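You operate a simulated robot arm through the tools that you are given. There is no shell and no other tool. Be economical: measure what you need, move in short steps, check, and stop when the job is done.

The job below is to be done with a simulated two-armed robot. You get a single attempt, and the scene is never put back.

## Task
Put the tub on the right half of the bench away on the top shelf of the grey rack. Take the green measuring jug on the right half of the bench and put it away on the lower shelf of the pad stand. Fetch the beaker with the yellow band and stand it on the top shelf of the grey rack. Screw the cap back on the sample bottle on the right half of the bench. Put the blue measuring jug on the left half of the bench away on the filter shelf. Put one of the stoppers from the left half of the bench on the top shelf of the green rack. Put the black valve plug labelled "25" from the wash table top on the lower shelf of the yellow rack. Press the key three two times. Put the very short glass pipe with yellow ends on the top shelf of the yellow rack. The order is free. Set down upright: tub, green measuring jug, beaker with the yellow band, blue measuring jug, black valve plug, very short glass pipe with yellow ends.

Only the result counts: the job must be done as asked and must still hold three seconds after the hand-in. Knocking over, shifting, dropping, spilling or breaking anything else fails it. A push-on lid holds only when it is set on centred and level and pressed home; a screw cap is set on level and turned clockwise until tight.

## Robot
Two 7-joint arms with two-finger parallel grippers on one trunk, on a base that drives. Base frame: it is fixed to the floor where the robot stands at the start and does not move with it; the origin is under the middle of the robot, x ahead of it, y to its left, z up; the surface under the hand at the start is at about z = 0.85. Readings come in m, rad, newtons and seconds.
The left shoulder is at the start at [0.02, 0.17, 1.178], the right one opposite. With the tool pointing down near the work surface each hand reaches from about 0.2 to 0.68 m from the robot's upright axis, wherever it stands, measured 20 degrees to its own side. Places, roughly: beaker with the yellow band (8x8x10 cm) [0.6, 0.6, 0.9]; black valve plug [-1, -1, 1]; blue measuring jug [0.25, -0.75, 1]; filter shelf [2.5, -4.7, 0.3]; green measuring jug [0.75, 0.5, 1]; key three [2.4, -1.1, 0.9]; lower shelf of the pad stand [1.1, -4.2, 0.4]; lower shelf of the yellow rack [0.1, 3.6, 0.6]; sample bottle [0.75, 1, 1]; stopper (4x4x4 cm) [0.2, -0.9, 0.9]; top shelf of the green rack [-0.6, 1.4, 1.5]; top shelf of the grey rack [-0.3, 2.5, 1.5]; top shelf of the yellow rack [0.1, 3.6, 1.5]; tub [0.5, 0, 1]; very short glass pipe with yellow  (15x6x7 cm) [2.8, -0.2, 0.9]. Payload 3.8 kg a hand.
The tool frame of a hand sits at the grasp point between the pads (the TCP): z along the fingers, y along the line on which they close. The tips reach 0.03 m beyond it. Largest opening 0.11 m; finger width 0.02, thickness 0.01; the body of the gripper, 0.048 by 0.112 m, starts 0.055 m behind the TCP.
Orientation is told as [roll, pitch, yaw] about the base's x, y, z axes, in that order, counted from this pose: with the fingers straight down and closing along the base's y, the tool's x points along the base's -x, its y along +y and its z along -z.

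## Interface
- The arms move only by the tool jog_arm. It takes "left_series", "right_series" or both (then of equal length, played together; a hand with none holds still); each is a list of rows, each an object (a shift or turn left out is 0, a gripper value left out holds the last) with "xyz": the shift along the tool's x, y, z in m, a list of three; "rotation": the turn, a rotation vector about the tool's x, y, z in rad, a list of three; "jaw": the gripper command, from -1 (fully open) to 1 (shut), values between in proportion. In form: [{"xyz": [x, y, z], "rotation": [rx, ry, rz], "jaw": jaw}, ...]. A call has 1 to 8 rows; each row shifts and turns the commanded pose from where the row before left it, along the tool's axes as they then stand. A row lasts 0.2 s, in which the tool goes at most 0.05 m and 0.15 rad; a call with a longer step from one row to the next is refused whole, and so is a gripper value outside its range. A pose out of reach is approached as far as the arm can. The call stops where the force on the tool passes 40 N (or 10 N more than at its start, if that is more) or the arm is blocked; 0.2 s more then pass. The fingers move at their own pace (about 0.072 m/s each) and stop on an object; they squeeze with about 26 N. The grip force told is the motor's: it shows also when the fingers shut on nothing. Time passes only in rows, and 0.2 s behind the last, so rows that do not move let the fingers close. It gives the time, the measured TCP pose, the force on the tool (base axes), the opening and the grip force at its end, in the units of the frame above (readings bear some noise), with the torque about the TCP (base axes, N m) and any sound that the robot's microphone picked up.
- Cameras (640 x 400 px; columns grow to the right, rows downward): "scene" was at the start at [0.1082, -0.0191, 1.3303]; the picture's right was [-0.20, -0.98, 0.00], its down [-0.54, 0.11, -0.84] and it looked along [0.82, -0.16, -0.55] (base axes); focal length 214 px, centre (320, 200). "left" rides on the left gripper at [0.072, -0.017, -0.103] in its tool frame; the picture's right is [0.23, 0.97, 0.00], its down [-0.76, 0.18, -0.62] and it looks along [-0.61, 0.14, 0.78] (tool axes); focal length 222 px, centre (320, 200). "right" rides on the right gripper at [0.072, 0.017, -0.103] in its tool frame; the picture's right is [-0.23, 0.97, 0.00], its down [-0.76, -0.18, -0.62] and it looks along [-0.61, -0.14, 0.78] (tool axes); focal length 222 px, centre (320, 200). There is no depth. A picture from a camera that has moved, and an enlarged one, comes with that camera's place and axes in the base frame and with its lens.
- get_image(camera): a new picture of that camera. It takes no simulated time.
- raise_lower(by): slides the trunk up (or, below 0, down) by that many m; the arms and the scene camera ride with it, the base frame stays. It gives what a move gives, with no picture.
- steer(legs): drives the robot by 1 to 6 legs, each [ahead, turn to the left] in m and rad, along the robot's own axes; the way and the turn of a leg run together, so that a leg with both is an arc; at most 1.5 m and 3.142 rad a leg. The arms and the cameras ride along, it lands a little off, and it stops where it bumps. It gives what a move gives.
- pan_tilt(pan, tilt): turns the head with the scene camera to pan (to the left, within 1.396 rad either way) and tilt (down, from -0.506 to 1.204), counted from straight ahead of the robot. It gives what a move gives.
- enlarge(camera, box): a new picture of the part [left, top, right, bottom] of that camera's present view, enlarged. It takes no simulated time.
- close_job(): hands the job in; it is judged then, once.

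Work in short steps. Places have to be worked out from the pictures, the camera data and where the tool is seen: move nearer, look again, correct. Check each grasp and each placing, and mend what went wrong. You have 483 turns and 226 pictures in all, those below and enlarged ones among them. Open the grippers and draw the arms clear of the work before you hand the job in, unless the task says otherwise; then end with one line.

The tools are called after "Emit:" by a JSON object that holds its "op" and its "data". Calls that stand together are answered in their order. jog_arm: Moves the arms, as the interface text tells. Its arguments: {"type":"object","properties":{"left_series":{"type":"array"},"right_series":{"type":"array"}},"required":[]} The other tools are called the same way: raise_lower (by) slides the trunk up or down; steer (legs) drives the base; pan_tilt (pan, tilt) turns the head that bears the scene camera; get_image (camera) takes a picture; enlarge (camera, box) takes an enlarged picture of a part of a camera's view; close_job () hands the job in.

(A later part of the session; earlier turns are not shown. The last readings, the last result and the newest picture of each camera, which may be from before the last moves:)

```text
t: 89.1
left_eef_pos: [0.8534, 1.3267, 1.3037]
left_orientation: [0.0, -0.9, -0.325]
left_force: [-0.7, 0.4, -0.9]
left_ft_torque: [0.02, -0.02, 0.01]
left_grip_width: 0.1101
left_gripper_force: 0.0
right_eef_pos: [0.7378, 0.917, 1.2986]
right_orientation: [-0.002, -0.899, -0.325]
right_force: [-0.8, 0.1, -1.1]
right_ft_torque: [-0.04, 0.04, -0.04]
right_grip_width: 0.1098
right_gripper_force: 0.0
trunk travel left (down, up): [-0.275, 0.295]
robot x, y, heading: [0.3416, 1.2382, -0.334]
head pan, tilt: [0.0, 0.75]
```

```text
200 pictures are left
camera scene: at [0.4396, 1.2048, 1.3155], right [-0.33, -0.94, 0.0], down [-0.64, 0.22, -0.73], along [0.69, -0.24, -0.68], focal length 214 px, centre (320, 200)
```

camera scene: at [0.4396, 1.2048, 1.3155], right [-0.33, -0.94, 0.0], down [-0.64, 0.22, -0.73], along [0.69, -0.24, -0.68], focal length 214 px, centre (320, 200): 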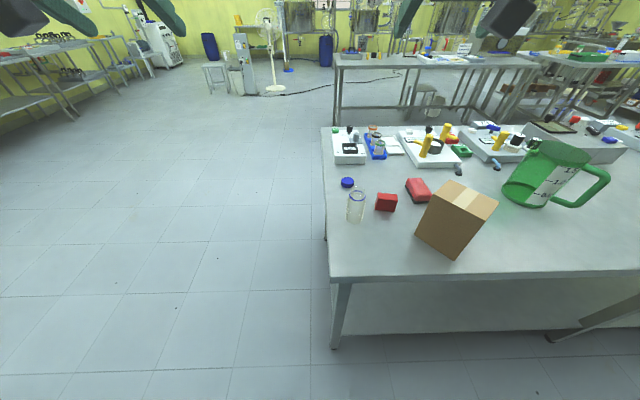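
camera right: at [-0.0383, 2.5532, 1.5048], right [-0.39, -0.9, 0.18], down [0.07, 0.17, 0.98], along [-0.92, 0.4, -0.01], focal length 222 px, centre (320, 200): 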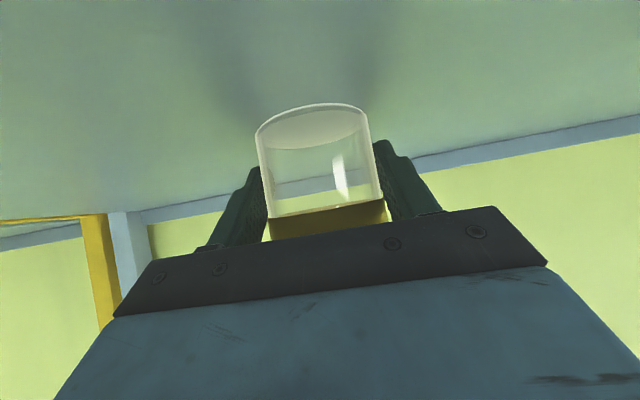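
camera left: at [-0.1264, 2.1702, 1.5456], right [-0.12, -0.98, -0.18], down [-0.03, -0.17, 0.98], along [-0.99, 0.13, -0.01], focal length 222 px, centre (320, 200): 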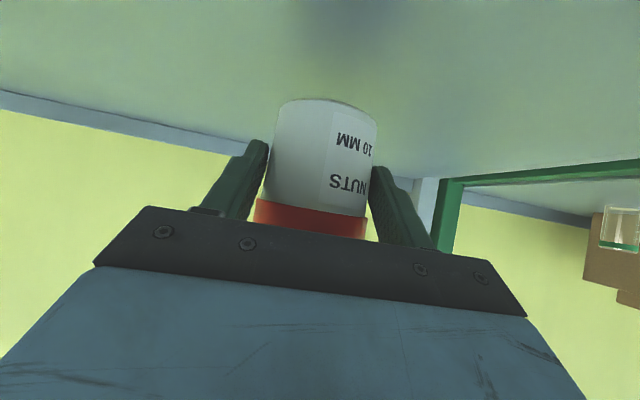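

Bottle base refines to about [0.803, 0.974] and the cap to [0.95, 0.93]. I'll nudge forward 0.08 m and zoom in on both.

Emit:
{"op": "steer", "data": {"legs": [[0.08, 0]]}}

Emit:
{"op": "pan_tilt", "data": {"pan": -0.15, "tilt": 0.75}}

Emit:
{"op": "enlarge", "data": {"camera": "scene", "box": [250, 150, 410, 250]}}

```text
t: 90.1
left_eef_pos: [0.9266, 1.303, 1.3039]
left_orientation: [-0.001, -0.902, -0.323]
left_force: [1.2, -0.1, 0.1]
left_ft_torque: [0.03, 0.03, -0.01]
left_grip_width: 0.1102
left_gripper_force: 0.0
right_eef_pos: [0.8132, 0.8922, 1.2982]
right_orientation: [-0.002, -0.899, -0.323]
right_force: [1.2, -0.6, -0.6]
right_ft_torque: [-0.01, 0.02, 0.03]
right_grip_width: 0.11
right_gripper_force: 0.1
trunk travel left (down, up): [-0.275, 0.295]
robot x, y, heading: [0.4146, 1.2143, -0.327]
head pan, tilt: [0.0, 0.75]
```

```text
t: 90.8
left_eef_pos: [0.9253, 1.3019, 1.3043]
left_orientation: [0.0, -0.9, -0.321]
left_force: [0.7, -0.9, 0.5]
left_ft_torque: [0.02, 0.03, -0.03]
left_grip_width: 0.11
left_gripper_force: 0.0
right_eef_pos: [0.8111, 0.8927, 1.2985]
right_orientation: [-0.001, -0.899, -0.323]
right_force: [-0.3, 0.7, -0.2]
right_ft_torque: [0.03, 0.01, -0.02]
right_grip_width: 0.1099
right_gripper_force: 0.0
trunk travel left (down, up): [-0.275, 0.295]
robot x, y, heading: [0.4166, 1.2183, -0.332]
head pan, tilt: [-0.15, 0.75]
```

```text
4.00 times, centred on (330, 200) of scene
camera zoom: at [0.5076, 1.1681, 1.3156], right [-0.46, -0.89, 0.0], down [-0.6, 0.32, -0.73], along [0.65, -0.34, -0.68], focal length 858 px, centre (280, 200)
```

zoom: 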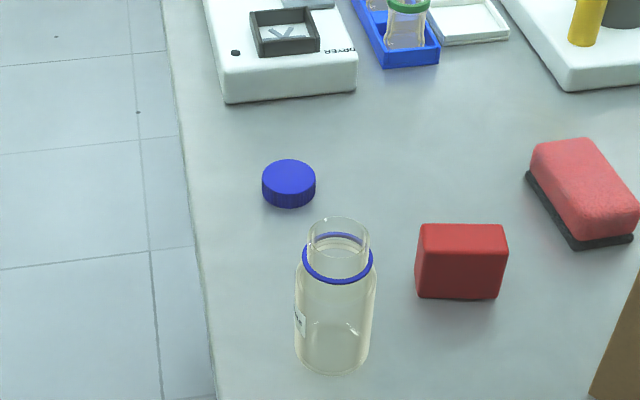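

Bottle: 11 cm tall, body about 5 cm, rim near z 0.96. Cap: about 4 cm across and 2 cm high, at [0.955, 0.926]. The right hand will take the cap tool-down, so I'll bring it vertical above the cap first.

Emit:
{"op": "jog_arm", "data": {"right_series": [{"rotation": [0, 0.15, 0]}, {"rotation": [0, 0.15, 0]}, {"rotation": [0, 0.15, 0]}, {"rotation": [0, 0.15, 0]}, {"rotation": [0, 0.15, 0]}, {"rotation": [0, 0.15, 0]}, {}]}}

Emit:
{"op": "jog_arm", "data": {"right_series": [{"xyz": [-0.03, 0.02, 0.03]}, {"xyz": [-0.03, 0.02, 0.03]}, {"xyz": [-0.033, 0.02, 0.03]}, {"xyz": [-0.032, 0.018, 0.03]}, {"xyz": [0, 0, 0.045]}, {"xyz": [0, 0, 0.045]}, {"xyz": [0, 0, 0.03]}, {}]}}

Emit:
{"op": "get_image", "data": {"camera": "right"}}

```text
t: 92.4
left_eef_pos: [0.9251, 1.3017, 1.3042]
left_orientation: [-0.001, -0.9, -0.323]
left_force: [0.0, 0.0, 0.6]
left_ft_torque: [-0.01, -0.02, 0.02]
left_grip_width: 0.1099
left_gripper_force: 0.1
right_eef_pos: [0.8114, 0.8917, 1.3002]
right_orientation: [0.0, 0.002, -0.322]
right_force: [0.3, 0.2, -1.1]
right_ft_torque: [0.0, 0.0, -0.01]
right_grip_width: 0.1098
right_gripper_force: 0.0
trunk travel left (down, up): [-0.275, 0.295]
robot x, y, heading: [0.4122, 1.2137, -0.335]
head pan, tilt: [-0.15, 0.75]
```

```text
t: 94.2
left_eef_pos: [0.9246, 1.3036, 1.3036]
left_orientation: [0.0, -0.9, -0.323]
left_force: [1.0, 0.1, -0.6]
left_ft_torque: [-0.01, 0.0, 0.01]
left_grip_width: 0.1098
left_gripper_force: 0.1
right_eef_pos: [0.9692, 0.9254, 1.0601]
right_orientation: [-0.001, 0.002, -0.323]
right_force: [-0.7, 0.1, 0.6]
right_ft_torque: [-0.03, 0.01, -0.02]
right_grip_width: 0.1099
right_gripper_force: 0.0
right hand out of reach, approached as far as the arm can: row 4, 5, 6, 7
trunk travel left (down, up): [-0.275, 0.295]
robot x, y, heading: [0.4163, 1.217, -0.332]
head pan, tilt: [-0.15, 0.75]
```

```text
198 pictures are left
camera right: at [0.9064, 0.9635, 1.1642], right [0.52, 0.85, 0.0], down [0.67, -0.41, 0.62], along [0.53, -0.33, -0.78], focal length 222 px, centre (320, 200)
```

right: 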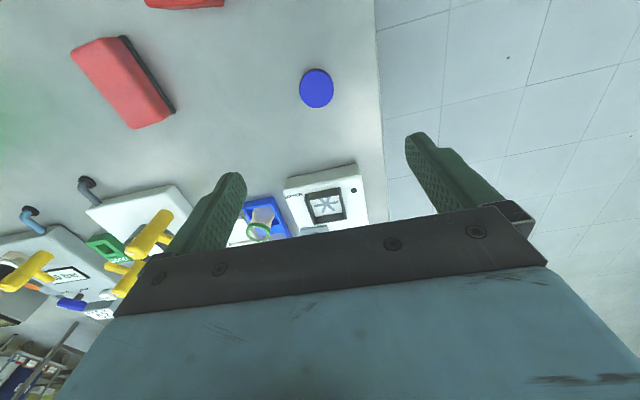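

The cap is at about [0.956, 0.927], so only a 13 mm correction is needed. I'll descend with the tips just above the bench and close.

Emit:
{"op": "jog_arm", "data": {"right_series": [{"xyz": [0.013, -0.002, 0.04]}, {"xyz": [0, 0, 0.045]}, {"xyz": [0, 0, 0.045]}, {"xyz": [0, 0, 0.03]}, {}]}}

Emit:
{"op": "get_image", "data": {"camera": "right"}}

```text
t: 95.4
left_eef_pos: [0.9267, 1.3032, 1.3036]
left_orientation: [0.0, -0.903, -0.322]
left_force: [-0.7, 0.0, 0.8]
left_ft_torque: [0.0, -0.01, 0.01]
left_grip_width: 0.1102
left_gripper_force: 0.1
right_eef_pos: [0.9722, 0.9251, 0.9213]
right_orientation: [0.0, 0.001, -0.323]
right_force: [0.7, -0.5, 0.1]
right_ft_torque: [0.02, 0.0, -0.02]
right_grip_width: 0.1101
right_gripper_force: 0.1
right hand out of reach, approached as far as the arm can: row 1, 4
trunk travel left (down, up): [-0.275, 0.295]
robot x, y, heading: [0.4155, 1.2154, -0.331]
head pan, tilt: [-0.15, 0.75]
```

```text
197 pictures are left
camera right: at [0.9091, 0.9658, 1.0248], right [0.52, 0.85, 0.0], down [0.67, -0.41, 0.62], along [0.53, -0.33, -0.78], focal length 222 px, centre (320, 200)
```

right: 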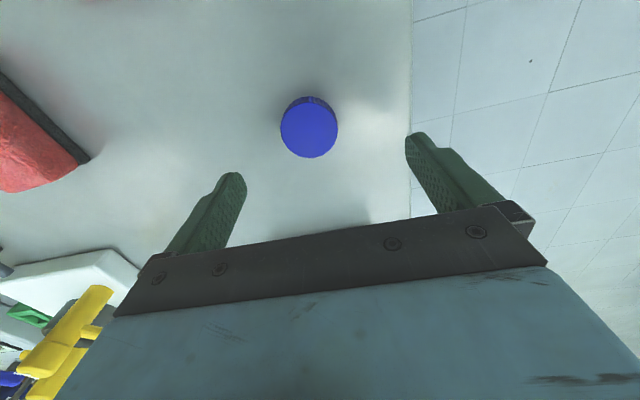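

The hand stopped about 2–3 cm short of the command, so it is near a joint limit. I'll send a small corrective step and see how it follows.

Emit:
{"op": "jog_arm", "data": {"right_series": [{"xyz": [0.0, 0, 0.0], "rotation": [0, 0, 0.1]}, {"rotation": [0, 0, 0.15]}, {"rotation": [0, 0, 0.15]}, {}]}}

```text
t: 96.4
left_eef_pos: [0.9253, 1.302, 1.3023]
left_orientation: [0.0, -0.901, -0.322]
left_force: [0.8, -0.2, 0.3]
left_ft_torque: [0.0, 0.02, -0.02]
left_grip_width: 0.1101
left_gripper_force: 0.0
right_eef_pos: [0.9713, 0.9268, 0.923]
right_orientation: [0.0, 0.001, -0.725]
right_force: [0.5, 0.1, 0.2]
right_ft_torque: [-0.03, 0.03, -0.02]
right_grip_width: 0.1098
right_gripper_force: 0.1
trunk travel left (down, up): [-0.275, 0.295]
robot x, y, heading: [0.4168, 1.2164, -0.334]
head pan, tilt: [-0.15, 0.75]
```

The commanded pose seems to reset to where the arm stops. I'll correct toward the cap and descend.

Emit:
{"op": "jog_arm", "data": {"right_series": [{"xyz": [0.006, -0.005, 0.0]}, {"xyz": [0.006, -0.005, 0.0]}, {"xyz": [0, 0, 0.012]}, {"xyz": [0, 0, 0.012]}, {"xyz": [0, 0, 0.012]}, {}]}}

Emit:
{"op": "get_image", "data": {"camera": "right"}}

```text
t: 97.8
left_eef_pos: [0.9259, 1.3017, 1.3036]
left_orientation: [0.001, -0.899, -0.324]
left_force: [-0.4, 0.6, 1.1]
left_ft_torque: [-0.03, 0.01, 0.03]
left_grip_width: 0.1099
left_gripper_force: 0.1
right_eef_pos: [0.9544, 0.9265, 0.8856]
right_orientation: [0.0, 0.0, -0.722]
right_force: [-0.1, -0.2, -0.8]
right_ft_torque: [-0.02, 0.02, 0.03]
right_grip_width: 0.1101
right_gripper_force: 0.1
trunk travel left (down, up): [-0.275, 0.295]
robot x, y, heading: [0.4142, 1.2136, -0.334]
head pan, tilt: [-0.15, 0.75]
```

```text
196 pictures are left
camera right: at [0.9123, 0.987, 0.9883], right [0.81, 0.58, 0.0], down [0.45, -0.64, 0.62], along [0.36, -0.51, -0.78], focal length 222 px, centre (320, 200)
```

right: 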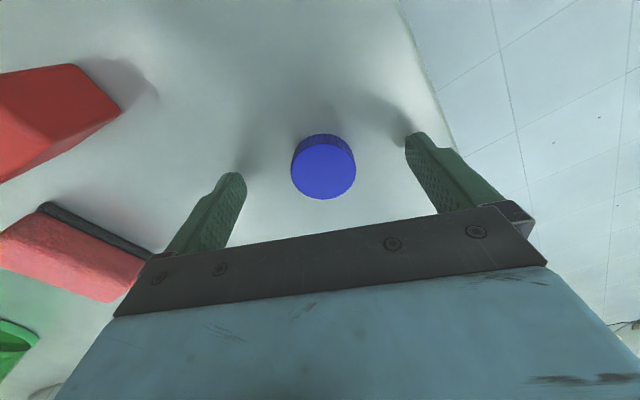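

The cap is centred between the fingertips to within about 2 mm. Closing now.

Emit:
{"op": "jog_arm", "data": {"right_series": [{"jaw": 1}, {}, {}, {}, {}, {}]}}

Emit:
{"op": "jog_arm", "data": {"right_series": [{"xyz": [0, 0, -0.03]}, {"xyz": [0, 0, -0.045]}, {"xyz": [0, 0, -0.045]}, {"xyz": [0, 0, -0.03]}, {}]}}

Emit:
{"op": "get_image", "data": {"camera": "right"}}

```text
t: 99.2
left_eef_pos: [0.9255, 1.3012, 1.3038]
left_orientation: [-0.001, -0.901, -0.324]
left_force: [0.0, 0.0, 0.3]
left_ft_torque: [0.0, 0.01, -0.02]
left_grip_width: 0.1102
left_gripper_force: 0.0
right_eef_pos: [0.9545, 0.927, 0.8858]
right_orientation: [0.0, 0.0, -0.723]
right_force: [-0.3, 0.0, -0.7]
right_ft_torque: [-0.03, 0.03, -0.02]
right_grip_width: 0.0408
right_gripper_force: 26.0
trunk travel left (down, up): [-0.275, 0.295]
robot x, y, heading: [0.4129, 1.2149, -0.331]
head pan, tilt: [-0.15, 0.75]
```

```text
t: 100.4
left_eef_pos: [0.9255, 1.3029, 1.3034]
left_orientation: [-0.001, -0.901, -0.323]
left_force: [0.5, 0.4, 0.7]
left_ft_torque: [0.0, 0.0, -0.01]
left_grip_width: 0.1102
left_gripper_force: 0.2
right_eef_pos: [0.9551, 0.9282, 1.0375]
right_orientation: [-0.002, 0.003, -0.722]
right_force: [0.4, -0.2, -0.2]
right_ft_torque: [-0.01, -0.02, 0.0]
right_grip_width: 0.0406
right_gripper_force: 25.8
trunk travel left (down, up): [-0.275, 0.295]
robot x, y, heading: [0.4147, 1.219, -0.335]
head pan, tilt: [-0.15, 0.75]
```

```text
195 pictures are left
camera right: at [0.9136, 0.9884, 1.1404], right [0.81, 0.58, 0.0], down [0.45, -0.64, 0.62], along [0.36, -0.51, -0.78], focal length 222 px, centre (320, 200)
```

right: 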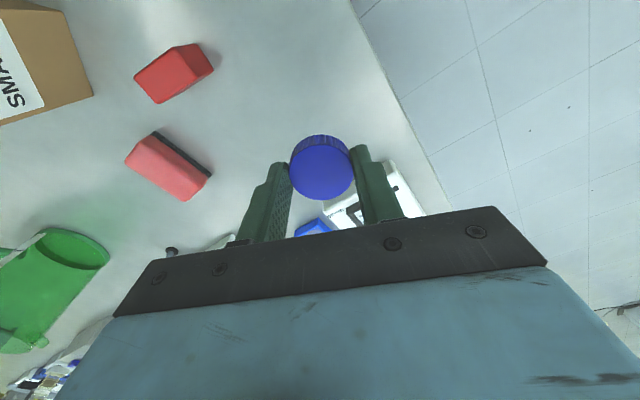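

The cap is held. The left hand will now steady the bottle body from the left, so I'll yaw it by about -1.05 first.

Emit:
{"op": "jog_arm", "data": {"left_series": [{"rotation": [0.117, 0, 0.093]}, {"rotation": [0.117, 0, 0.093]}, {"rotation": [0.117, 0, 0.093]}, {"rotation": [0.117, 0, 0.093]}, {"rotation": [0.117, 0, 0.093]}, {"rotation": [0.117, 0, 0.093]}, {"rotation": [0.117, 0, 0.093]}, {}]}}

```text
t: 102.2
left_eef_pos: [0.9276, 1.3035, 1.3035]
left_orientation: [-0.008, -0.901, -1.11]
left_force: [-0.1, 0.5, 0.6]
left_ft_torque: [0.01, 0.04, 0.0]
left_grip_width: 0.1099
left_gripper_force: 0.1
left hand out of reach, approached as far as the arm can: row 6, 7
right_eef_pos: [0.9561, 0.9289, 1.0381]
right_orientation: [-0.001, -0.001, -0.723]
right_force: [0.7, 0.9, 0.0]
right_ft_torque: [-0.01, -0.01, -0.01]
right_grip_width: 0.0408
right_gripper_force: 25.5
trunk travel left (down, up): [-0.275, 0.295]
robot x, y, heading: [0.411, 1.2147, -0.333]
head pan, tilt: [-0.15, 0.75]
```

Yaw stopped at -1.11, which is workable. I'll move the left hand to a pre-grasp 0.13 m behind the bottle along its axis.

Emit:
{"op": "jog_arm", "data": {"left_series": [{"xyz": [0.0174, -0.0257, 0.0316]}, {"xyz": [0.0174, -0.0257, 0.0316]}, {"xyz": [0.0174, -0.0257, 0.0316]}, {"xyz": [0.0174, -0.0257, 0.0316]}, {"xyz": [0.0174, -0.0257, 0.0316]}, {"xyz": [0.0174, -0.0257, 0.0316]}, {"xyz": [0.0174, -0.0257, 0.0316]}]}}

Emit:
{"op": "get_image", "data": {"camera": "left"}}

```text
t: 103.8
left_eef_pos: [0.8073, 1.1306, 1.0701]
left_orientation: [-0.007, -0.902, -1.109]
left_force: [-0.2, -0.1, 0.4]
left_ft_torque: [0.01, -0.02, 0.02]
left_grip_width: 0.1099
left_gripper_force: 0.1
right_eef_pos: [0.9562, 0.9288, 1.0378]
right_orientation: [0.0, 0.0, -0.722]
right_force: [0.2, 0.3, 0.5]
right_ft_torque: [-0.01, 0.01, -0.03]
right_grip_width: 0.0407
right_gripper_force: 26.0
trunk travel left (down, up): [-0.275, 0.295]
robot x, y, heading: [0.4163, 1.2127, -0.334]
head pan, tilt: [-0.15, 0.75]
```

```text
194 pictures are left
camera left: at [0.7368, 1.2363, 1.0763], right [0.81, 0.55, -0.18], down [0.16, 0.09, 0.98], along [0.56, -0.83, -0.01], focal length 222 px, centre (320, 200)
```

left: 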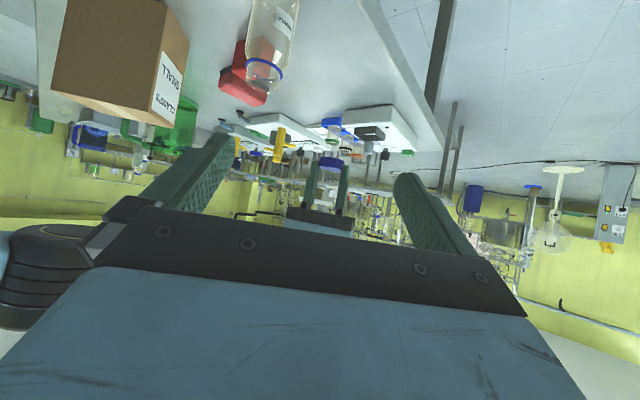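

Continuing to the pre-grasp and checking the view.

Emit:
{"op": "jog_arm", "data": {"left_series": [{"xyz": [0.0178, -0.0243, 0.0307]}, {"xyz": [0.0178, -0.0243, 0.0307]}, {"xyz": [0.0178, -0.0243, 0.0307]}, {}]}}

Emit:
{"op": "get_image", "data": {"camera": "left"}}

```text
t: 104.8
left_eef_pos: [0.756, 1.0639, 0.9708]
left_orientation: [-0.009, -0.902, -1.11]
left_force: [-0.1, 0.0, 0.4]
left_ft_torque: [0.02, -0.01, 0.04]
left_grip_width: 0.11
left_gripper_force: 0.0
right_eef_pos: [0.9556, 0.928, 1.0374]
right_orientation: [0.0, -0.001, -0.722]
right_force: [0.4, -0.2, -1.0]
right_ft_torque: [0.02, -0.01, 0.0]
right_grip_width: 0.0408
right_gripper_force: 26.2
trunk travel left (down, up): [-0.275, 0.295]
robot x, y, heading: [0.4141, 1.2124, -0.332]
head pan, tilt: [-0.15, 0.75]
```

```text
193 pictures are left
camera left: at [0.6856, 1.1691, 0.978], right [0.81, 0.55, -0.18], down [0.16, 0.09, 0.98], along [0.56, -0.83, -0.01], focal length 222 px, centre (320, 200)
```

left: 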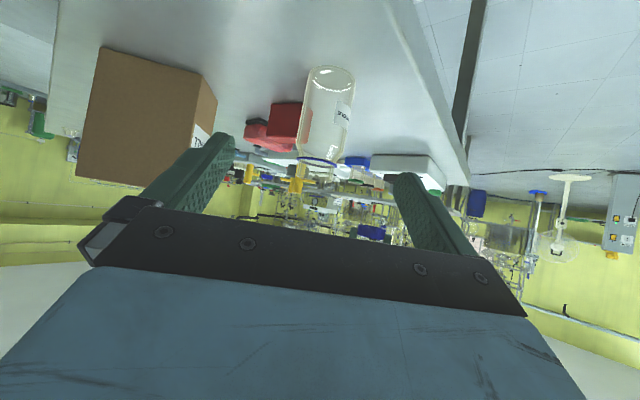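

The bottle is centred between the left fingers. I'll advance 0.134 m along the tool and close.

Emit:
{"op": "jog_arm", "data": {"left_series": [{"xyz": [0, 0.001, 0.034]}, {"xyz": [0, 0, 0.034]}, {"xyz": [0, 0, 0.034]}, {"xyz": [0, 0, 0.032]}, {"jaw": 1}, {}, {}, {}]}}

Emit:
{"op": "get_image", "data": {"camera": "left"}}

Emit:
{"op": "enlarge", "data": {"camera": "scene", "box": [240, 100, 400, 250]}}

```text
t: 106.6
left_eef_pos: [0.8039, 0.9743, 0.8893]
left_orientation: [-0.006, -0.9, -1.109]
left_force: [0.2, 0.2, 0.3]
left_ft_torque: [0.02, -0.02, -0.03]
left_grip_width: 0.0486
left_gripper_force: 26.3
right_eef_pos: [0.9553, 0.9282, 1.0374]
right_orientation: [-0.001, -0.001, -0.724]
right_force: [-0.2, 0.5, 0.1]
right_ft_torque: [-0.01, 0.0, -0.01]
right_grip_width: 0.0406
right_gripper_force: 26.0
trunk travel left (down, up): [-0.275, 0.295]
robot x, y, heading: [0.4154, 1.217, -0.332]
head pan, tilt: [-0.15, 0.75]
```

```text
192 pictures are left
camera left: at [0.7325, 1.0789, 0.8952], right [0.81, 0.55, -0.18], down [0.16, 0.09, 0.98], along [0.56, -0.83, -0.01], focal length 222 px, centre (320, 200)
```

left: 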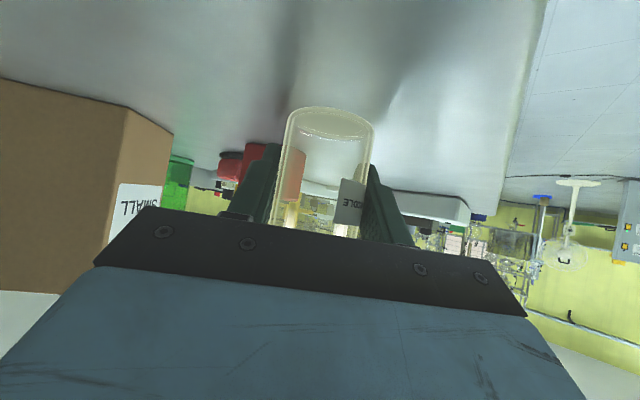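

```text
2.67 times, centred on (320, 175) of scene
camera zoom: at [0.5079, 1.1679, 1.3155], right [-0.46, -0.89, 0.0], down [-0.6, 0.32, -0.73], along [0.65, -0.34, -0.68], focal length 572 px, centre (320, 267)
```

zoom: 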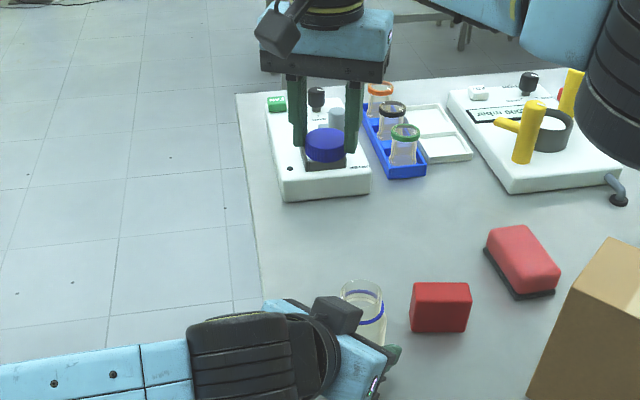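

Bottle held at 0.049, with its axis at about [0.803, 0.973] and rim at z 0.96. Before moving over it I'll wind the right wrist counter-clockwise to leave room for clockwise turning.

Emit:
{"op": "jog_arm", "data": {"right_series": [{"xyz": [0, 0, -0.02], "rotation": [0, 0, -0.15]}, {"rotation": [0, 0, -0.15]}, {"rotation": [0, 0, -0.15]}, {"rotation": [0, 0, -0.15]}, {"rotation": [0, 0, -0.15]}, {"rotation": [0, 0, -0.15]}, {"rotation": [0, 0, -0.15]}, {"rotation": [0, 0, -0.15]}]}}

Emit:
{"op": "jog_arm", "data": {"right_series": [{"rotation": [0, 0, -0.15]}, {"rotation": [0, 0, -0.15]}, {"rotation": [0, 0, -0.15]}, {"rotation": [0, 0, -0.15]}, {}]}}

```text
t: 108.4
left_eef_pos: [0.8039, 0.9742, 0.889]
left_orientation: [-0.006, -0.9, -1.11]
left_force: [-0.6, 0.4, 0.7]
left_ft_torque: [-0.03, -0.02, 0.0]
left_grip_width: 0.0483
left_gripper_force: 25.6
right_eef_pos: [0.9339, 0.9378, 1.0428]
right_orientation: [-0.003, -0.001, 0.241]
right_force: [0.1, 0.2, 0.2]
right_ft_torque: [0.01, 0.0, 0.01]
right_grip_width: 0.041
right_gripper_force: 25.5
right hand out of reach, approached as far as the arm can: row 6, 7, 8
trunk travel left (down, up): [-0.275, 0.295]
robot x, y, heading: [0.414, 1.2159, -0.329]
head pan, tilt: [-0.15, 0.75]
```

```text
t: 109.6
left_eef_pos: [0.8038, 0.9738, 0.8885]
left_orientation: [-0.007, -0.9, -1.111]
left_force: [0.4, 0.6, -0.7]
left_ft_torque: [0.01, -0.01, 0.0]
left_grip_width: 0.0484
left_gripper_force: 26.2
right_eef_pos: [0.9032, 0.9414, 1.0281]
right_orientation: [-0.001, -0.001, 0.384]
right_force: [0.8, 0.0, 0.5]
right_ft_torque: [0.01, 0.06, 0.03]
right_grip_width: 0.0406
right_gripper_force: 25.7
right hand out of reach, approached as far as the arm can: row 1, 2, 3, 4
trunk travel left (down, up): [-0.275, 0.295]
robot x, y, heading: [0.4169, 1.2162, -0.329]
head pan, tilt: [-0.15, 0.75]
```

The wrist stops near yaw 0.38. I'll move the cap over the bottle axis and check alignment.

Emit:
{"op": "jog_arm", "data": {"right_series": [{"xyz": [0.027, 0.0223, 0]}, {"xyz": [0.027, 0.0223, 0]}, {"xyz": [0.027, 0.0223, 0]}, {}]}}

Emit:
{"op": "get_image", "data": {"camera": "right"}}

Emit:
{"op": "enlarge", "data": {"camera": "scene", "box": [240, 100, 400, 250]}}

```text
t: 110.6
left_eef_pos: [0.803, 0.9738, 0.8892]
left_orientation: [-0.007, -0.902, -1.109]
left_force: [-0.7, -0.4, -0.6]
left_ft_torque: [-0.01, -0.02, -0.03]
left_grip_width: 0.0483
left_gripper_force: 26.4
right_eef_pos: [0.8021, 0.9715, 1.0285]
right_orientation: [-0.002, -0.001, 0.383]
right_force: [0.5, -0.4, -0.2]
right_ft_torque: [-0.04, -0.02, 0.02]
right_grip_width: 0.0406
right_gripper_force: 26.3
trunk travel left (down, up): [-0.275, 0.295]
robot x, y, heading: [0.4119, 1.2132, -0.336]
head pan, tilt: [-0.15, 0.75]
```

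```text
190 pictures are left
camera right: at [0.7304, 0.9602, 1.1302], right [-0.15, 0.99, 0.0], down [0.77, 0.12, 0.62], along [0.62, 0.09, -0.78], focal length 222 px, centre (320, 200)
```

right: 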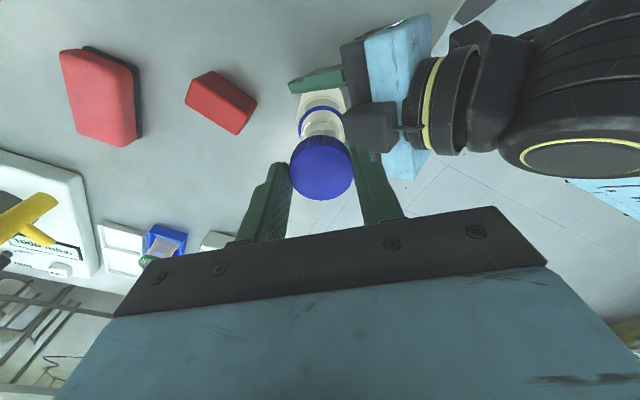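

```text
2.67 times, centred on (320, 175) of scene
camera zoom: at [0.5081, 1.168, 1.3155], right [-0.46, -0.89, 0.0], down [-0.6, 0.32, -0.73], along [0.65, -0.34, -0.68], focal length 572 px, centre (320, 267)
```

zoom: 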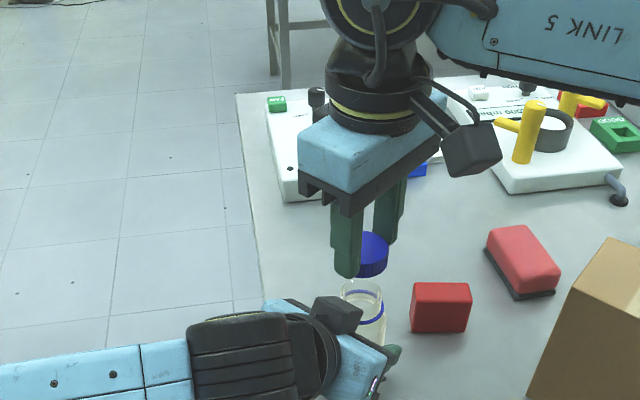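

Alignment is within about 2 mm. I'll make a small correction and lower until the cap touches the neck.

Emit:
{"op": "jog_arm", "data": {"right_series": [{"xyz": [-0.0015, 0.001, 0.015]}, {"xyz": [0, 0, 0.012]}, {"xyz": [0, 0, 0.006]}, {}]}}

Emit:
{"op": "enlarge", "data": {"camera": "scene", "box": [290, 140, 370, 200]}}

```text
t: 111.6
left_eef_pos: [0.8037, 0.9732, 0.8877]
left_orientation: [-0.005, -0.896, -1.107]
left_force: [7.5, -1.5, -16.6]
left_ft_torque: [-1.2, -0.12, -0.16]
left_grip_width: 0.0482
left_gripper_force: 25.6
right_eef_pos: [0.8027, 0.9739, 0.9978]
right_orientation: [-0.002, -0.005, 0.383]
right_force: [-8.5, -3.2, 35.9]
right_ft_torque: [0.82, 0.92, 0.3]
right_grip_width: 0.0412
right_gripper_force: 26.0
trunk travel left (down, up): [-0.275, 0.295]
robot x, y, heading: [0.4167, 1.2136, -0.335]
head pan, tilt: [-0.15, 0.75]
```

```text
6.67 times, centred on (330, 170) of scene
camera zoom: at [0.5066, 1.1681, 1.3158], right [-0.46, -0.89, 0.0], down [-0.6, 0.32, -0.73], along [0.65, -0.34, -0.68], focal length 1430 px, centre (253, 400)
```

zoom: 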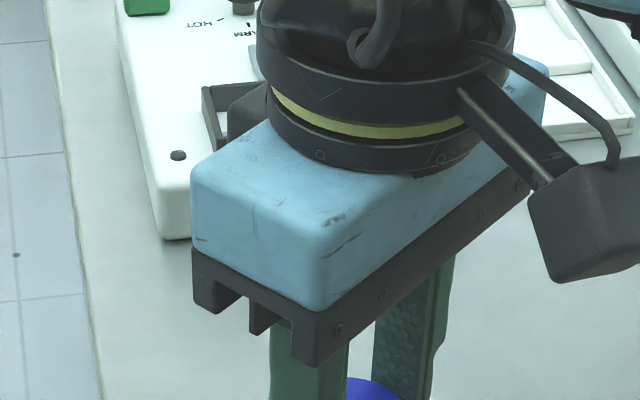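

Contact at cap bottom about 0.963, which is the rim height, with about 36 N. I'll look closely at the alignment before turning.

Emit:
{"op": "enlarge", "data": {"camera": "scene", "box": [300, 165, 380, 225]}}

Emit:
{"op": "get_image", "data": {"camera": "right"}}

```text
6.67 times, centred on (340, 195) of scene
camera zoom: at [0.5066, 1.1681, 1.3158], right [-0.46, -0.89, 0.0], down [-0.6, 0.32, -0.73], along [0.65, -0.34, -0.68], focal length 1430 px, centre (187, 233)
```

zoom: 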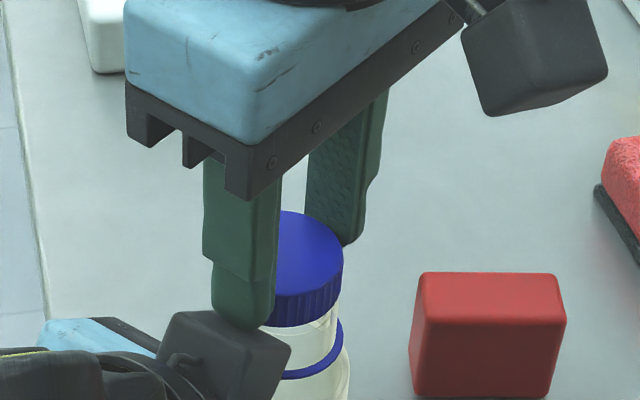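

```text
186 pictures are left
camera right: at [0.7292, 0.9627, 1.1004], right [-0.15, 0.99, 0.0], down [0.77, 0.12, 0.63], along [0.62, 0.1, -0.78], focal length 222 px, centre (320, 200)
```

right: 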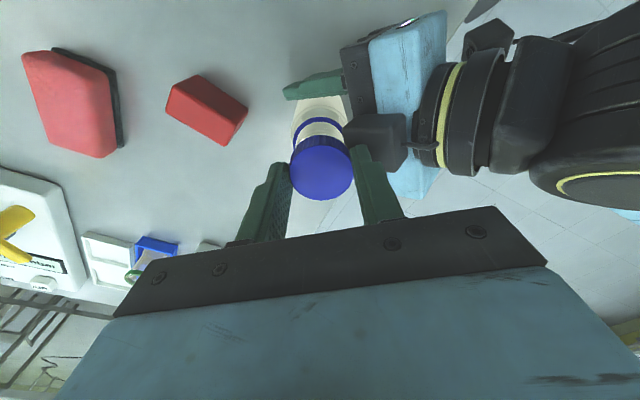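

The torque analysis puts the contact at about [0.784, 1.0], so a right finger is resting on a block on top of the left gripper, not on the bottle. I'll lift the cap, then re-grip the bottle flatter and further back with the left hand to get clear.

Emit:
{"op": "jog_arm", "data": {"right_series": [{"xyz": [0, 0, -0.03]}, {"xyz": [0, 0, -0.03]}, {}]}}

Emit:
{"op": "jog_arm", "data": {"left_series": [{"jaw": -0.6}, {}, {"rotation": [0, -0.1, 0]}, {"rotation": [0, -0.1, 0]}, {"xyz": [0.006, 0, -0.014]}, {}]}}

Emit:
{"op": "get_image", "data": {"camera": "left"}}

```text
t: 112.4
left_eef_pos: [0.8037, 0.9722, 0.8881]
left_orientation: [-0.007, -0.902, -1.109]
left_force: [-0.7, 0.1, -0.6]
left_ft_torque: [0.01, -0.02, -0.02]
left_grip_width: 0.0481
left_gripper_force: 25.7
right_eef_pos: [0.8041, 0.978, 1.0561]
right_orientation: [-0.002, 0.0, 0.382]
right_force: [1.3, -0.7, -0.4]
right_ft_torque: [0.01, -0.03, -0.01]
right_grip_width: 0.0405
right_gripper_force: 25.7
trunk travel left (down, up): [-0.275, 0.295]
robot x, y, heading: [0.4158, 1.2148, -0.332]
head pan, tilt: [-0.15, 0.75]
```

```text
t: 113.8
left_eef_pos: [0.7983, 0.9865, 0.8923]
left_orientation: [-0.006, -0.949, -1.11]
left_force: [1.2, -0.6, -0.2]
left_ft_torque: [-0.01, 0.02, -0.03]
left_grip_width: 0.0879
left_gripper_force: 0.0
left hand out of reach, approached as far as the arm can: row 3, 4
right_eef_pos: [0.8041, 0.9763, 1.0556]
right_orientation: [-0.002, 0.0, 0.385]
right_force: [-0.3, -0.5, -0.7]
right_ft_torque: [0.02, 0.0, 0.0]
right_grip_width: 0.0406
right_gripper_force: 26.1
trunk travel left (down, up): [-0.275, 0.295]
robot x, y, heading: [0.4164, 1.2159, -0.334]
head pan, tilt: [-0.15, 0.75]
```

```text
185 pictures are left
camera left: at [0.7269, 1.0922, 0.8926], right [0.82, 0.55, -0.19], down [0.14, 0.14, 0.98], along [0.56, -0.83, 0.04], focal length 222 px, centre (320, 200)
```

left: 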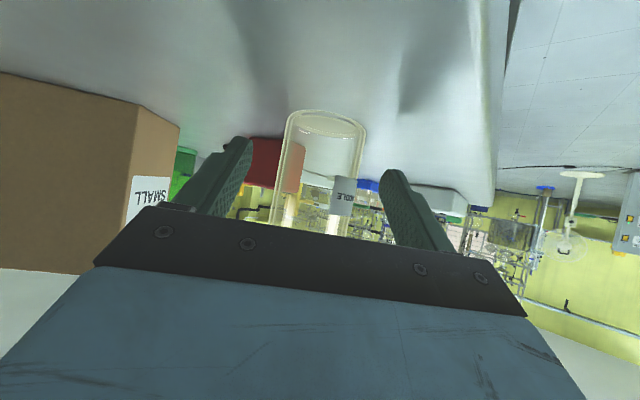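

Pitch is limited by the current yaw. I'll yaw the left hand back by 0.35 and then pitch flatter, with the fingers still open around the bottle.

Emit:
{"op": "jog_arm", "data": {"left_series": [{"rotation": [-0.095, 0, -0.068]}, {"rotation": [-0.095, 0, -0.068]}, {"rotation": [-0.095, 0, -0.068]}, {"rotation": [0, -0.1, 0]}, {"rotation": [0, -0.1, 0]}, {}]}}

Emit:
{"op": "get_image", "data": {"camera": "left"}}

```text
t: 115.2
left_eef_pos: [0.8131, 0.9973, 0.898]
left_orientation: [-0.008, -0.947, -1.05]
left_force: [-0.6, 0.1, 0.1]
left_ft_torque: [0.02, 0.03, -0.01]
left_grip_width: 0.0882
left_gripper_force: 0.1
left hand out of reach, approached as far as the arm can: row 1, 2, 3, 4, 5
right_eef_pos: [0.804, 0.9778, 1.0549]
right_orientation: [-0.001, 0.0, 0.386]
right_force: [0.1, -0.6, 0.6]
right_ft_torque: [-0.01, -0.01, 0.03]
right_grip_width: 0.0409
right_gripper_force: 26.0
trunk travel left (down, up): [-0.275, 0.295]
robot x, y, heading: [0.4168, 1.2147, -0.333]
head pan, tilt: [-0.15, 0.75]
```

```text
184 pictures are left
camera left: at [0.7367, 1.0992, 0.8998], right [0.78, 0.59, -0.19], down [0.13, 0.14, 0.98], along [0.61, -0.79, 0.04], focal length 222 px, centre (320, 200)
```

left: 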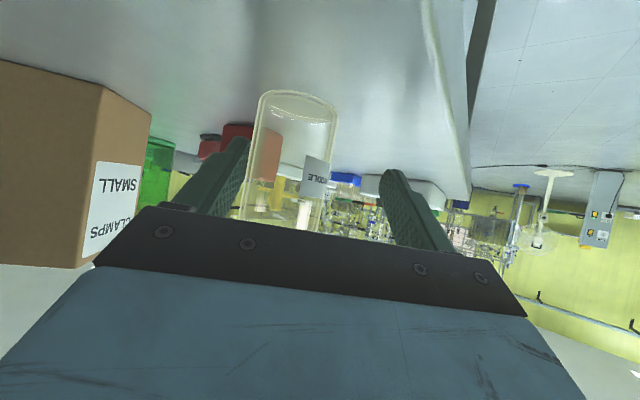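

The left arm is near its limits in this pose. I'll retract it, back the base off and turn so the bottle is straight ahead, which suits both arms better.

Emit:
{"op": "jog_arm", "data": {"left_series": [{"xyz": [0, -0.012, -0.03], "jaw": -1}, {"xyz": [0, 0, -0.04]}, {"xyz": [0, 0, -0.045]}, {"xyz": [-0.02, 0, -0.035]}, {"xyz": [-0.02, 0, -0.035]}, {}], "right_series": [{"xyz": [0, 0, -0.03]}, {"xyz": [0, 0, -0.03]}, {}, {}, {}, {}]}}

Emit:
{"op": "get_image", "data": {"camera": "scene"}}

```text
t: 116.6
left_eef_pos: [0.7493, 1.1044, 1.0408]
left_orientation: [-0.008, -0.945, -1.051]
left_force: [-0.1, -0.3, 0.7]
left_ft_torque: [-0.03, 0.0, 0.01]
left_grip_width: 0.1101
left_gripper_force: 0.0
left hand out of reach, approached as far as the arm can: row 1
right_eef_pos: [0.8014, 0.9737, 1.1167]
right_orientation: [-0.003, 0.001, 0.384]
right_force: [0.4, 0.1, -0.1]
right_ft_torque: [0.0, -0.03, -0.02]
right_grip_width: 0.0409
right_gripper_force: 26.1
trunk travel left (down, up): [-0.275, 0.295]
robot x, y, heading: [0.411, 1.2143, -0.336]
head pan, tilt: [-0.15, 0.75]
```

```text
183 pictures are left
camera scene: at [0.508, 1.1678, 1.3155], right [-0.46, -0.89, 0.0], down [-0.6, 0.32, -0.73], along [0.65, -0.34, -0.68], focal length 214 px, centre (320, 200)
```

scene: 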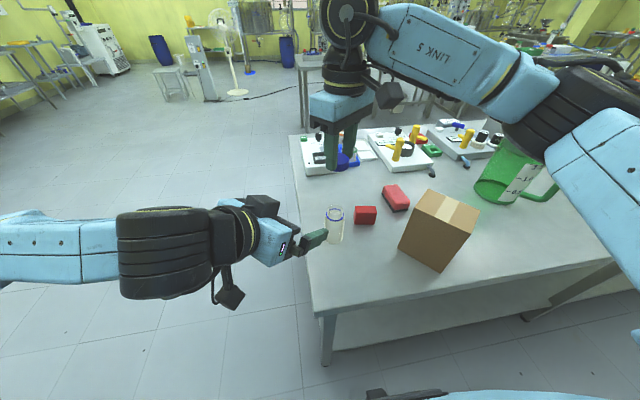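

The bottle is undisturbed. I'm backing off and turning so it's dead ahead.

Emit:
{"op": "steer", "data": {"legs": [[-0.1, 0], [0, -0.18]]}}

Emit:
{"op": "jog_arm", "data": {"left_series": [{"rotation": [-0.12, 0, -0.086], "xyz": [0, 0, -0.02]}, {"rotation": [-0.12, 0, -0.086], "xyz": [0, 0, -0.02]}, {"rotation": [-0.12, 0, -0.086]}, {"rotation": [-0.12, 0, -0.086]}, {}]}}

Emit:
{"op": "get_image", "data": {"camera": "scene"}}

```text
t: 118.5
left_eef_pos: [0.6281, 1.0779, 1.0406]
left_orientation: [-0.009, -0.947, -1.234]
left_force: [0.2, -0.7, -0.1]
left_ft_torque: [-0.02, 0.0, 0.01]
left_grip_width: 0.1102
left_gripper_force: 0.1
right_eef_pos: [0.655, 0.9405, 1.1162]
right_orientation: [-0.003, 0.0, 0.199]
right_force: [-0.2, -0.4, -1.3]
right_ft_torque: [0.02, -0.02, -0.03]
right_grip_width: 0.0409
right_gripper_force: 25.9
trunk travel left (down, up): [-0.275, 0.295]
robot x, y, heading: [0.3218, 1.2465, -0.517]
head pan, tilt: [-0.15, 0.75]
```

```text
t: 119.7
left_eef_pos: [0.6236, 1.0833, 1.0632]
left_orientation: [-0.005, -0.944, -0.643]
left_force: [0.5, 0.7, -0.3]
left_ft_torque: [0.01, -0.04, 0.02]
left_grip_width: 0.1103
left_gripper_force: 0.1
left hand out of reach, approached as far as the arm can: row 1, 2
right_eef_pos: [0.6559, 0.9407, 1.1162]
right_orientation: [-0.003, 0.0, 0.2]
right_force: [0.5, 0.8, -0.2]
right_ft_torque: [-0.04, 0.0, -0.01]
right_grip_width: 0.041
right_gripper_force: 26.5
trunk travel left (down, up): [-0.275, 0.295]
robot x, y, heading: [0.3183, 1.247, -0.514]
head pan, tilt: [-0.15, 0.75]
```

```text
182 pictures are left
camera scene: at [0.403, 1.1851, 1.3155], right [-0.62, -0.79, 0.0], down [-0.54, 0.42, -0.73], along [0.57, -0.45, -0.68], focal length 214 px, centre (320, 200)
```

scene: 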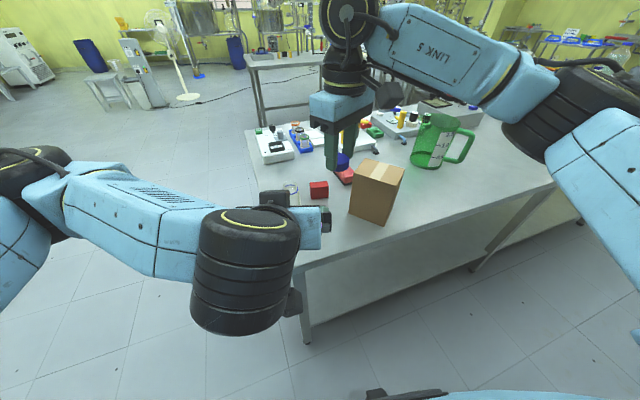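

The left hand is now lined up with the bottle at a comfortable yaw. I'll flatten its pitch to about -1.2.

Emit:
{"op": "jog_arm", "data": {"left_series": [{"rotation": [0, -0.13, 0]}, {"rotation": [0, -0.13, 0]}, {}]}}

Emit:
{"op": "get_image", "data": {"camera": "left"}}

```text
t: 120.5
left_eef_pos: [0.6253, 1.0823, 1.0626]
left_orientation: [-0.013, -1.208, -0.641]
left_force: [-0.6, -0.2, -0.1]
left_ft_torque: [0.02, 0.01, 0.0]
left_grip_width: 0.1099
left_gripper_force: 0.0
right_eef_pos: [0.6553, 0.9406, 1.1153]
right_orientation: [-0.003, 0.0, 0.2]
right_force: [0.8, 0.2, 0.2]
right_ft_torque: [-0.03, 0.0, -0.02]
right_grip_width: 0.0408
right_gripper_force: 26.0
trunk travel left (down, up): [-0.275, 0.295]
robot x, y, heading: [0.3201, 1.2459, -0.511]
head pan, tilt: [-0.15, 0.75]
```

```text
181 pictures are left
camera left: at [0.5171, 1.1438, 1.0319], right [0.53, 0.82, -0.22], down [-0.14, 0.33, 0.93], along [0.84, -0.46, 0.29], focal length 222 px, centre (320, 200)
```

left: 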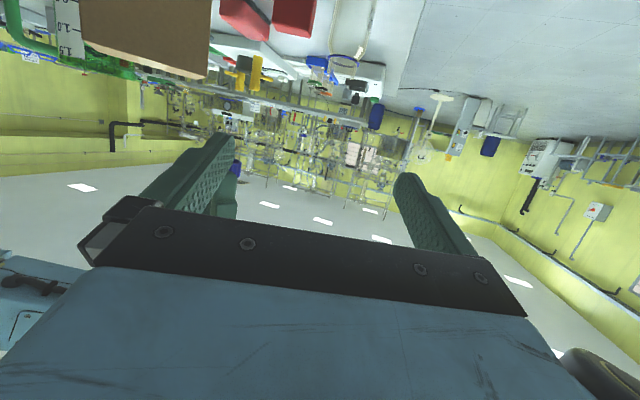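

Pitch reached -1.21. I'll lower to a pre-grasp 0.11 m short of the bottle and check.

Emit:
{"op": "jog_arm", "data": {"left_series": [{"xyz": [0.0245, 0.0038, 0.027]}, {"xyz": [0.0245, 0.0038, 0.027]}, {"xyz": [0.0245, 0.0038, 0.027]}, {"xyz": [0.0245, 0.0038, 0.027]}, {"xyz": [0.0245, 0.0038, 0.027]}, {}]}}

Emit:
{"op": "get_image", "data": {"camera": "left"}}

```text
t: 121.9
left_eef_pos: [0.7039, 1.0492, 0.9019]
left_orientation: [-0.011, -1.204, -0.64]
left_force: [0.7, -0.1, 0.3]
left_ft_torque: [-0.01, 0.02, 0.02]
left_grip_width: 0.1101
left_gripper_force: 0.1
right_eef_pos: [0.6563, 0.9411, 1.1178]
right_orientation: [-0.003, 0.0, 0.199]
right_force: [-0.9, 0.3, -1.2]
right_ft_torque: [-0.02, -0.02, 0.02]
right_grip_width: 0.0407
right_gripper_force: 26.0
trunk travel left (down, up): [-0.275, 0.295]
robot x, y, heading: [0.3175, 1.247, -0.516]
head pan, tilt: [-0.15, 0.75]
```

```text
180 pictures are left
camera left: at [0.5962, 1.1094, 0.8705], right [0.53, 0.82, -0.22], down [-0.14, 0.33, 0.93], along [0.84, -0.46, 0.29], focal length 222 px, centre (320, 200)
```

left: 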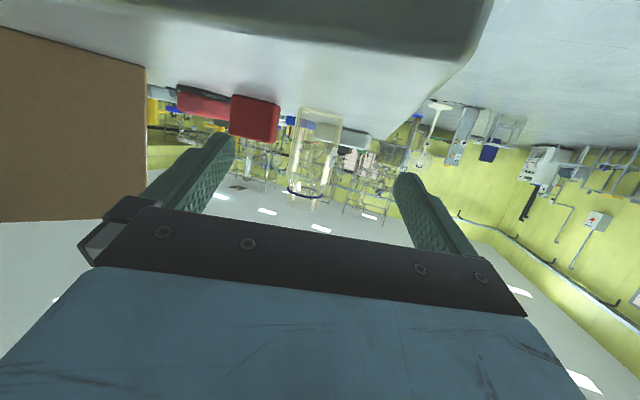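

The bottle is centred. I'll advance 0.11 m horizontally and close.

Emit:
{"op": "jog_arm", "data": {"left_series": [{"xyz": [-0.0098, 0, 0.0257]}, {"xyz": [-0.0098, 0, 0.0257]}, {"xyz": [-0.0098, 0, 0.0257]}, {"xyz": [-0.0098, 0, 0.0257]}, {"jaw": 1}, {}, {}, {}]}}

Emit:
{"op": "get_image", "data": {"camera": "left"}}

Emit:
{"op": "get_image", "data": {"camera": "scene"}}

```text
t: 122.7
left_eef_pos: [0.7651, 0.998, 0.8988]
left_orientation: [-0.014, -1.192, -0.645]
left_force: [-5.7, 9.8, 13.6]
left_ft_torque: [1.48, 1.83, -0.71]
left_grip_width: 0.1099
left_gripper_force: 0.0
right_eef_pos: [0.6553, 0.9409, 1.1155]
right_orientation: [-0.002, -0.001, 0.199]
right_force: [-0.3, -0.3, 0.3]
right_ft_torque: [0.0, 0.03, -0.02]
right_grip_width: 0.0409
right_gripper_force: 26.3
trunk travel left (down, up): [-0.275, 0.295]
robot x, y, heading: [0.316, 1.2456, -0.518]
head pan, tilt: [-0.15, 0.75]
stopped in row 4 (left hand): the force on the tool passed its limit at 55 N (the readings are from after the stop); the commanded pose is now the measured one
```

```text
179 pictures are left
camera left: at [0.6569, 1.0604, 0.8701], right [0.53, 0.82, -0.22], down [-0.12, 0.33, 0.94], along [0.84, -0.47, 0.27], focal length 222 px, centre (320, 200)
```

left: 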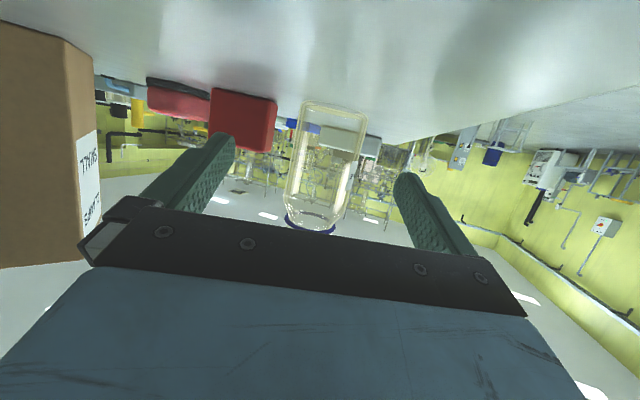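

```text
178 pictures are left
camera scene: at [0.4023, 1.1857, 1.3158], right [-0.62, -0.79, 0.0], down [-0.54, 0.42, -0.73], along [0.58, -0.45, -0.68], focal length 214 px, centre (320, 200)
```

scene: 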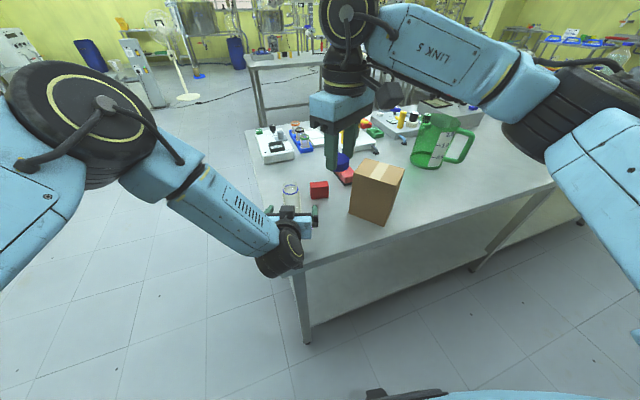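

The camera block under the left hand struck the bench edge. I'll back off slightly, raise 1 cm and reduce the pitch to -1.1 for clearance.

Emit:
{"op": "jog_arm", "data": {"left_series": [{"xyz": [0.0, 0, -0.03]}, {"xyz": [-0.008, 0, 0], "rotation": [0, 0.1, 0]}, {}]}}

Emit:
{"op": "get_image", "data": {"camera": "left"}}

```text
t: 123.5
left_eef_pos: [0.7453, 1.0121, 0.9187]
left_orientation: [-0.012, -1.094, -0.65]
left_force: [-0.1, -0.1, -0.3]
left_ft_torque: [0.02, 0.0, -0.01]
left_grip_width: 0.1101
left_gripper_force: 0.0
right_eef_pos: [0.6543, 0.9399, 1.1172]
right_orientation: [-0.002, 0.0, 0.199]
right_force: [-0.4, 0.2, -0.1]
right_ft_torque: [0.03, -0.03, 0.01]
right_grip_width: 0.0406
right_gripper_force: 26.0
trunk travel left (down, up): [-0.275, 0.295]
robot x, y, heading: [0.3202, 1.2455, -0.508]
head pan, tilt: [-0.15, 0.75]
```

```text
177 pictures are left
camera left: at [0.6362, 1.0757, 0.9006], right [0.51, 0.83, -0.21], down [-0.05, 0.27, 0.96], along [0.86, -0.48, 0.18], focal length 222 px, centre (320, 200)
```

left: 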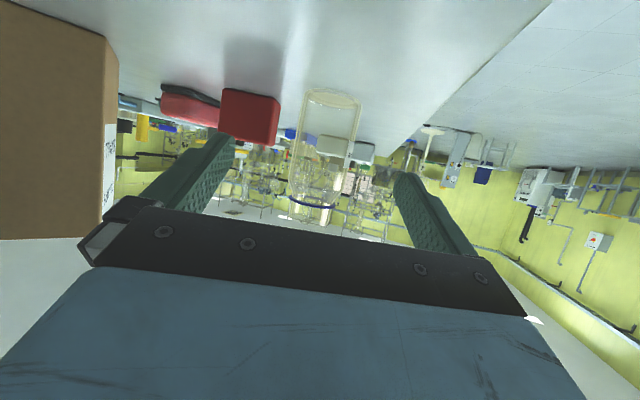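

Advancing the last 5 cm to about 1.5 cm short of the bottle axis, then closing.

Emit:
{"op": "jog_arm", "data": {"left_series": [{"xyz": [-0.0072, 0.0018, 0.027]}, {"xyz": [-0.0072, 0.0018, 0.027]}, {"jaw": 1}, {}, {}, {}]}}

Emit:
{"op": "get_image", "data": {"camera": "left"}}

Emit:
{"op": "enlarge", "data": {"camera": "scene", "box": [240, 130, 370, 230]}}

```text
t: 124.9
left_eef_pos: [0.7889, 0.9831, 0.9063]
left_orientation: [-0.01, -1.093, -0.647]
left_force: [0.9, 0.1, -0.2]
left_ft_torque: [0.03, -0.05, 0.01]
left_grip_width: 0.0484
left_gripper_force: 25.5
right_eef_pos: [0.6567, 0.9408, 1.1152]
right_orientation: [-0.001, -0.001, 0.198]
right_force: [0.2, 0.3, 0.3]
right_ft_torque: [0.0, -0.02, 0.05]
right_grip_width: 0.0408
right_gripper_force: 26.1
trunk travel left (down, up): [-0.275, 0.295]
robot x, y, heading: [0.3185, 1.2471, -0.511]
head pan, tilt: [-0.15, 0.75]
```

```text
176 pictures are left
camera left: at [0.6792, 1.0465, 0.8892], right [0.51, 0.83, -0.21], down [-0.05, 0.27, 0.96], along [0.86, -0.48, 0.18], focal length 222 px, centre (320, 200)
```

left: 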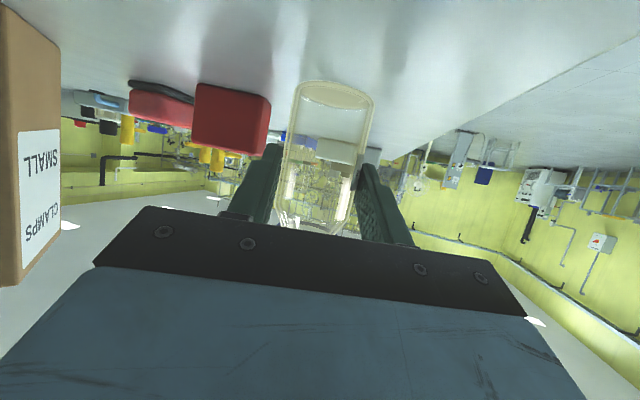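

```text
4.00 times, centred on (305, 180) of scene
camera zoom: at [0.4028, 1.1849, 1.3155], right [-0.62, -0.79, 0.0], down [-0.54, 0.42, -0.73], along [0.57, -0.45, -0.68], focal length 858 px, centre (380, 280)
```

zoom: 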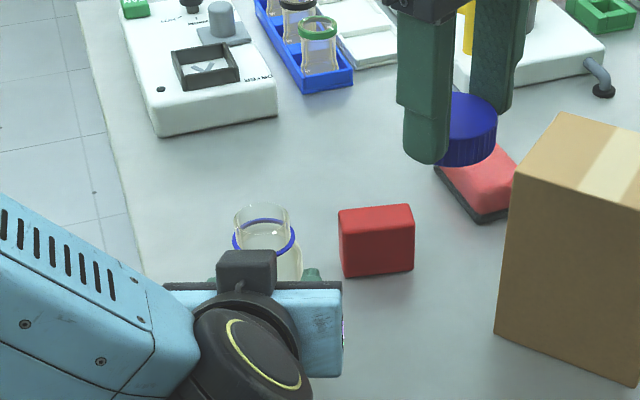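

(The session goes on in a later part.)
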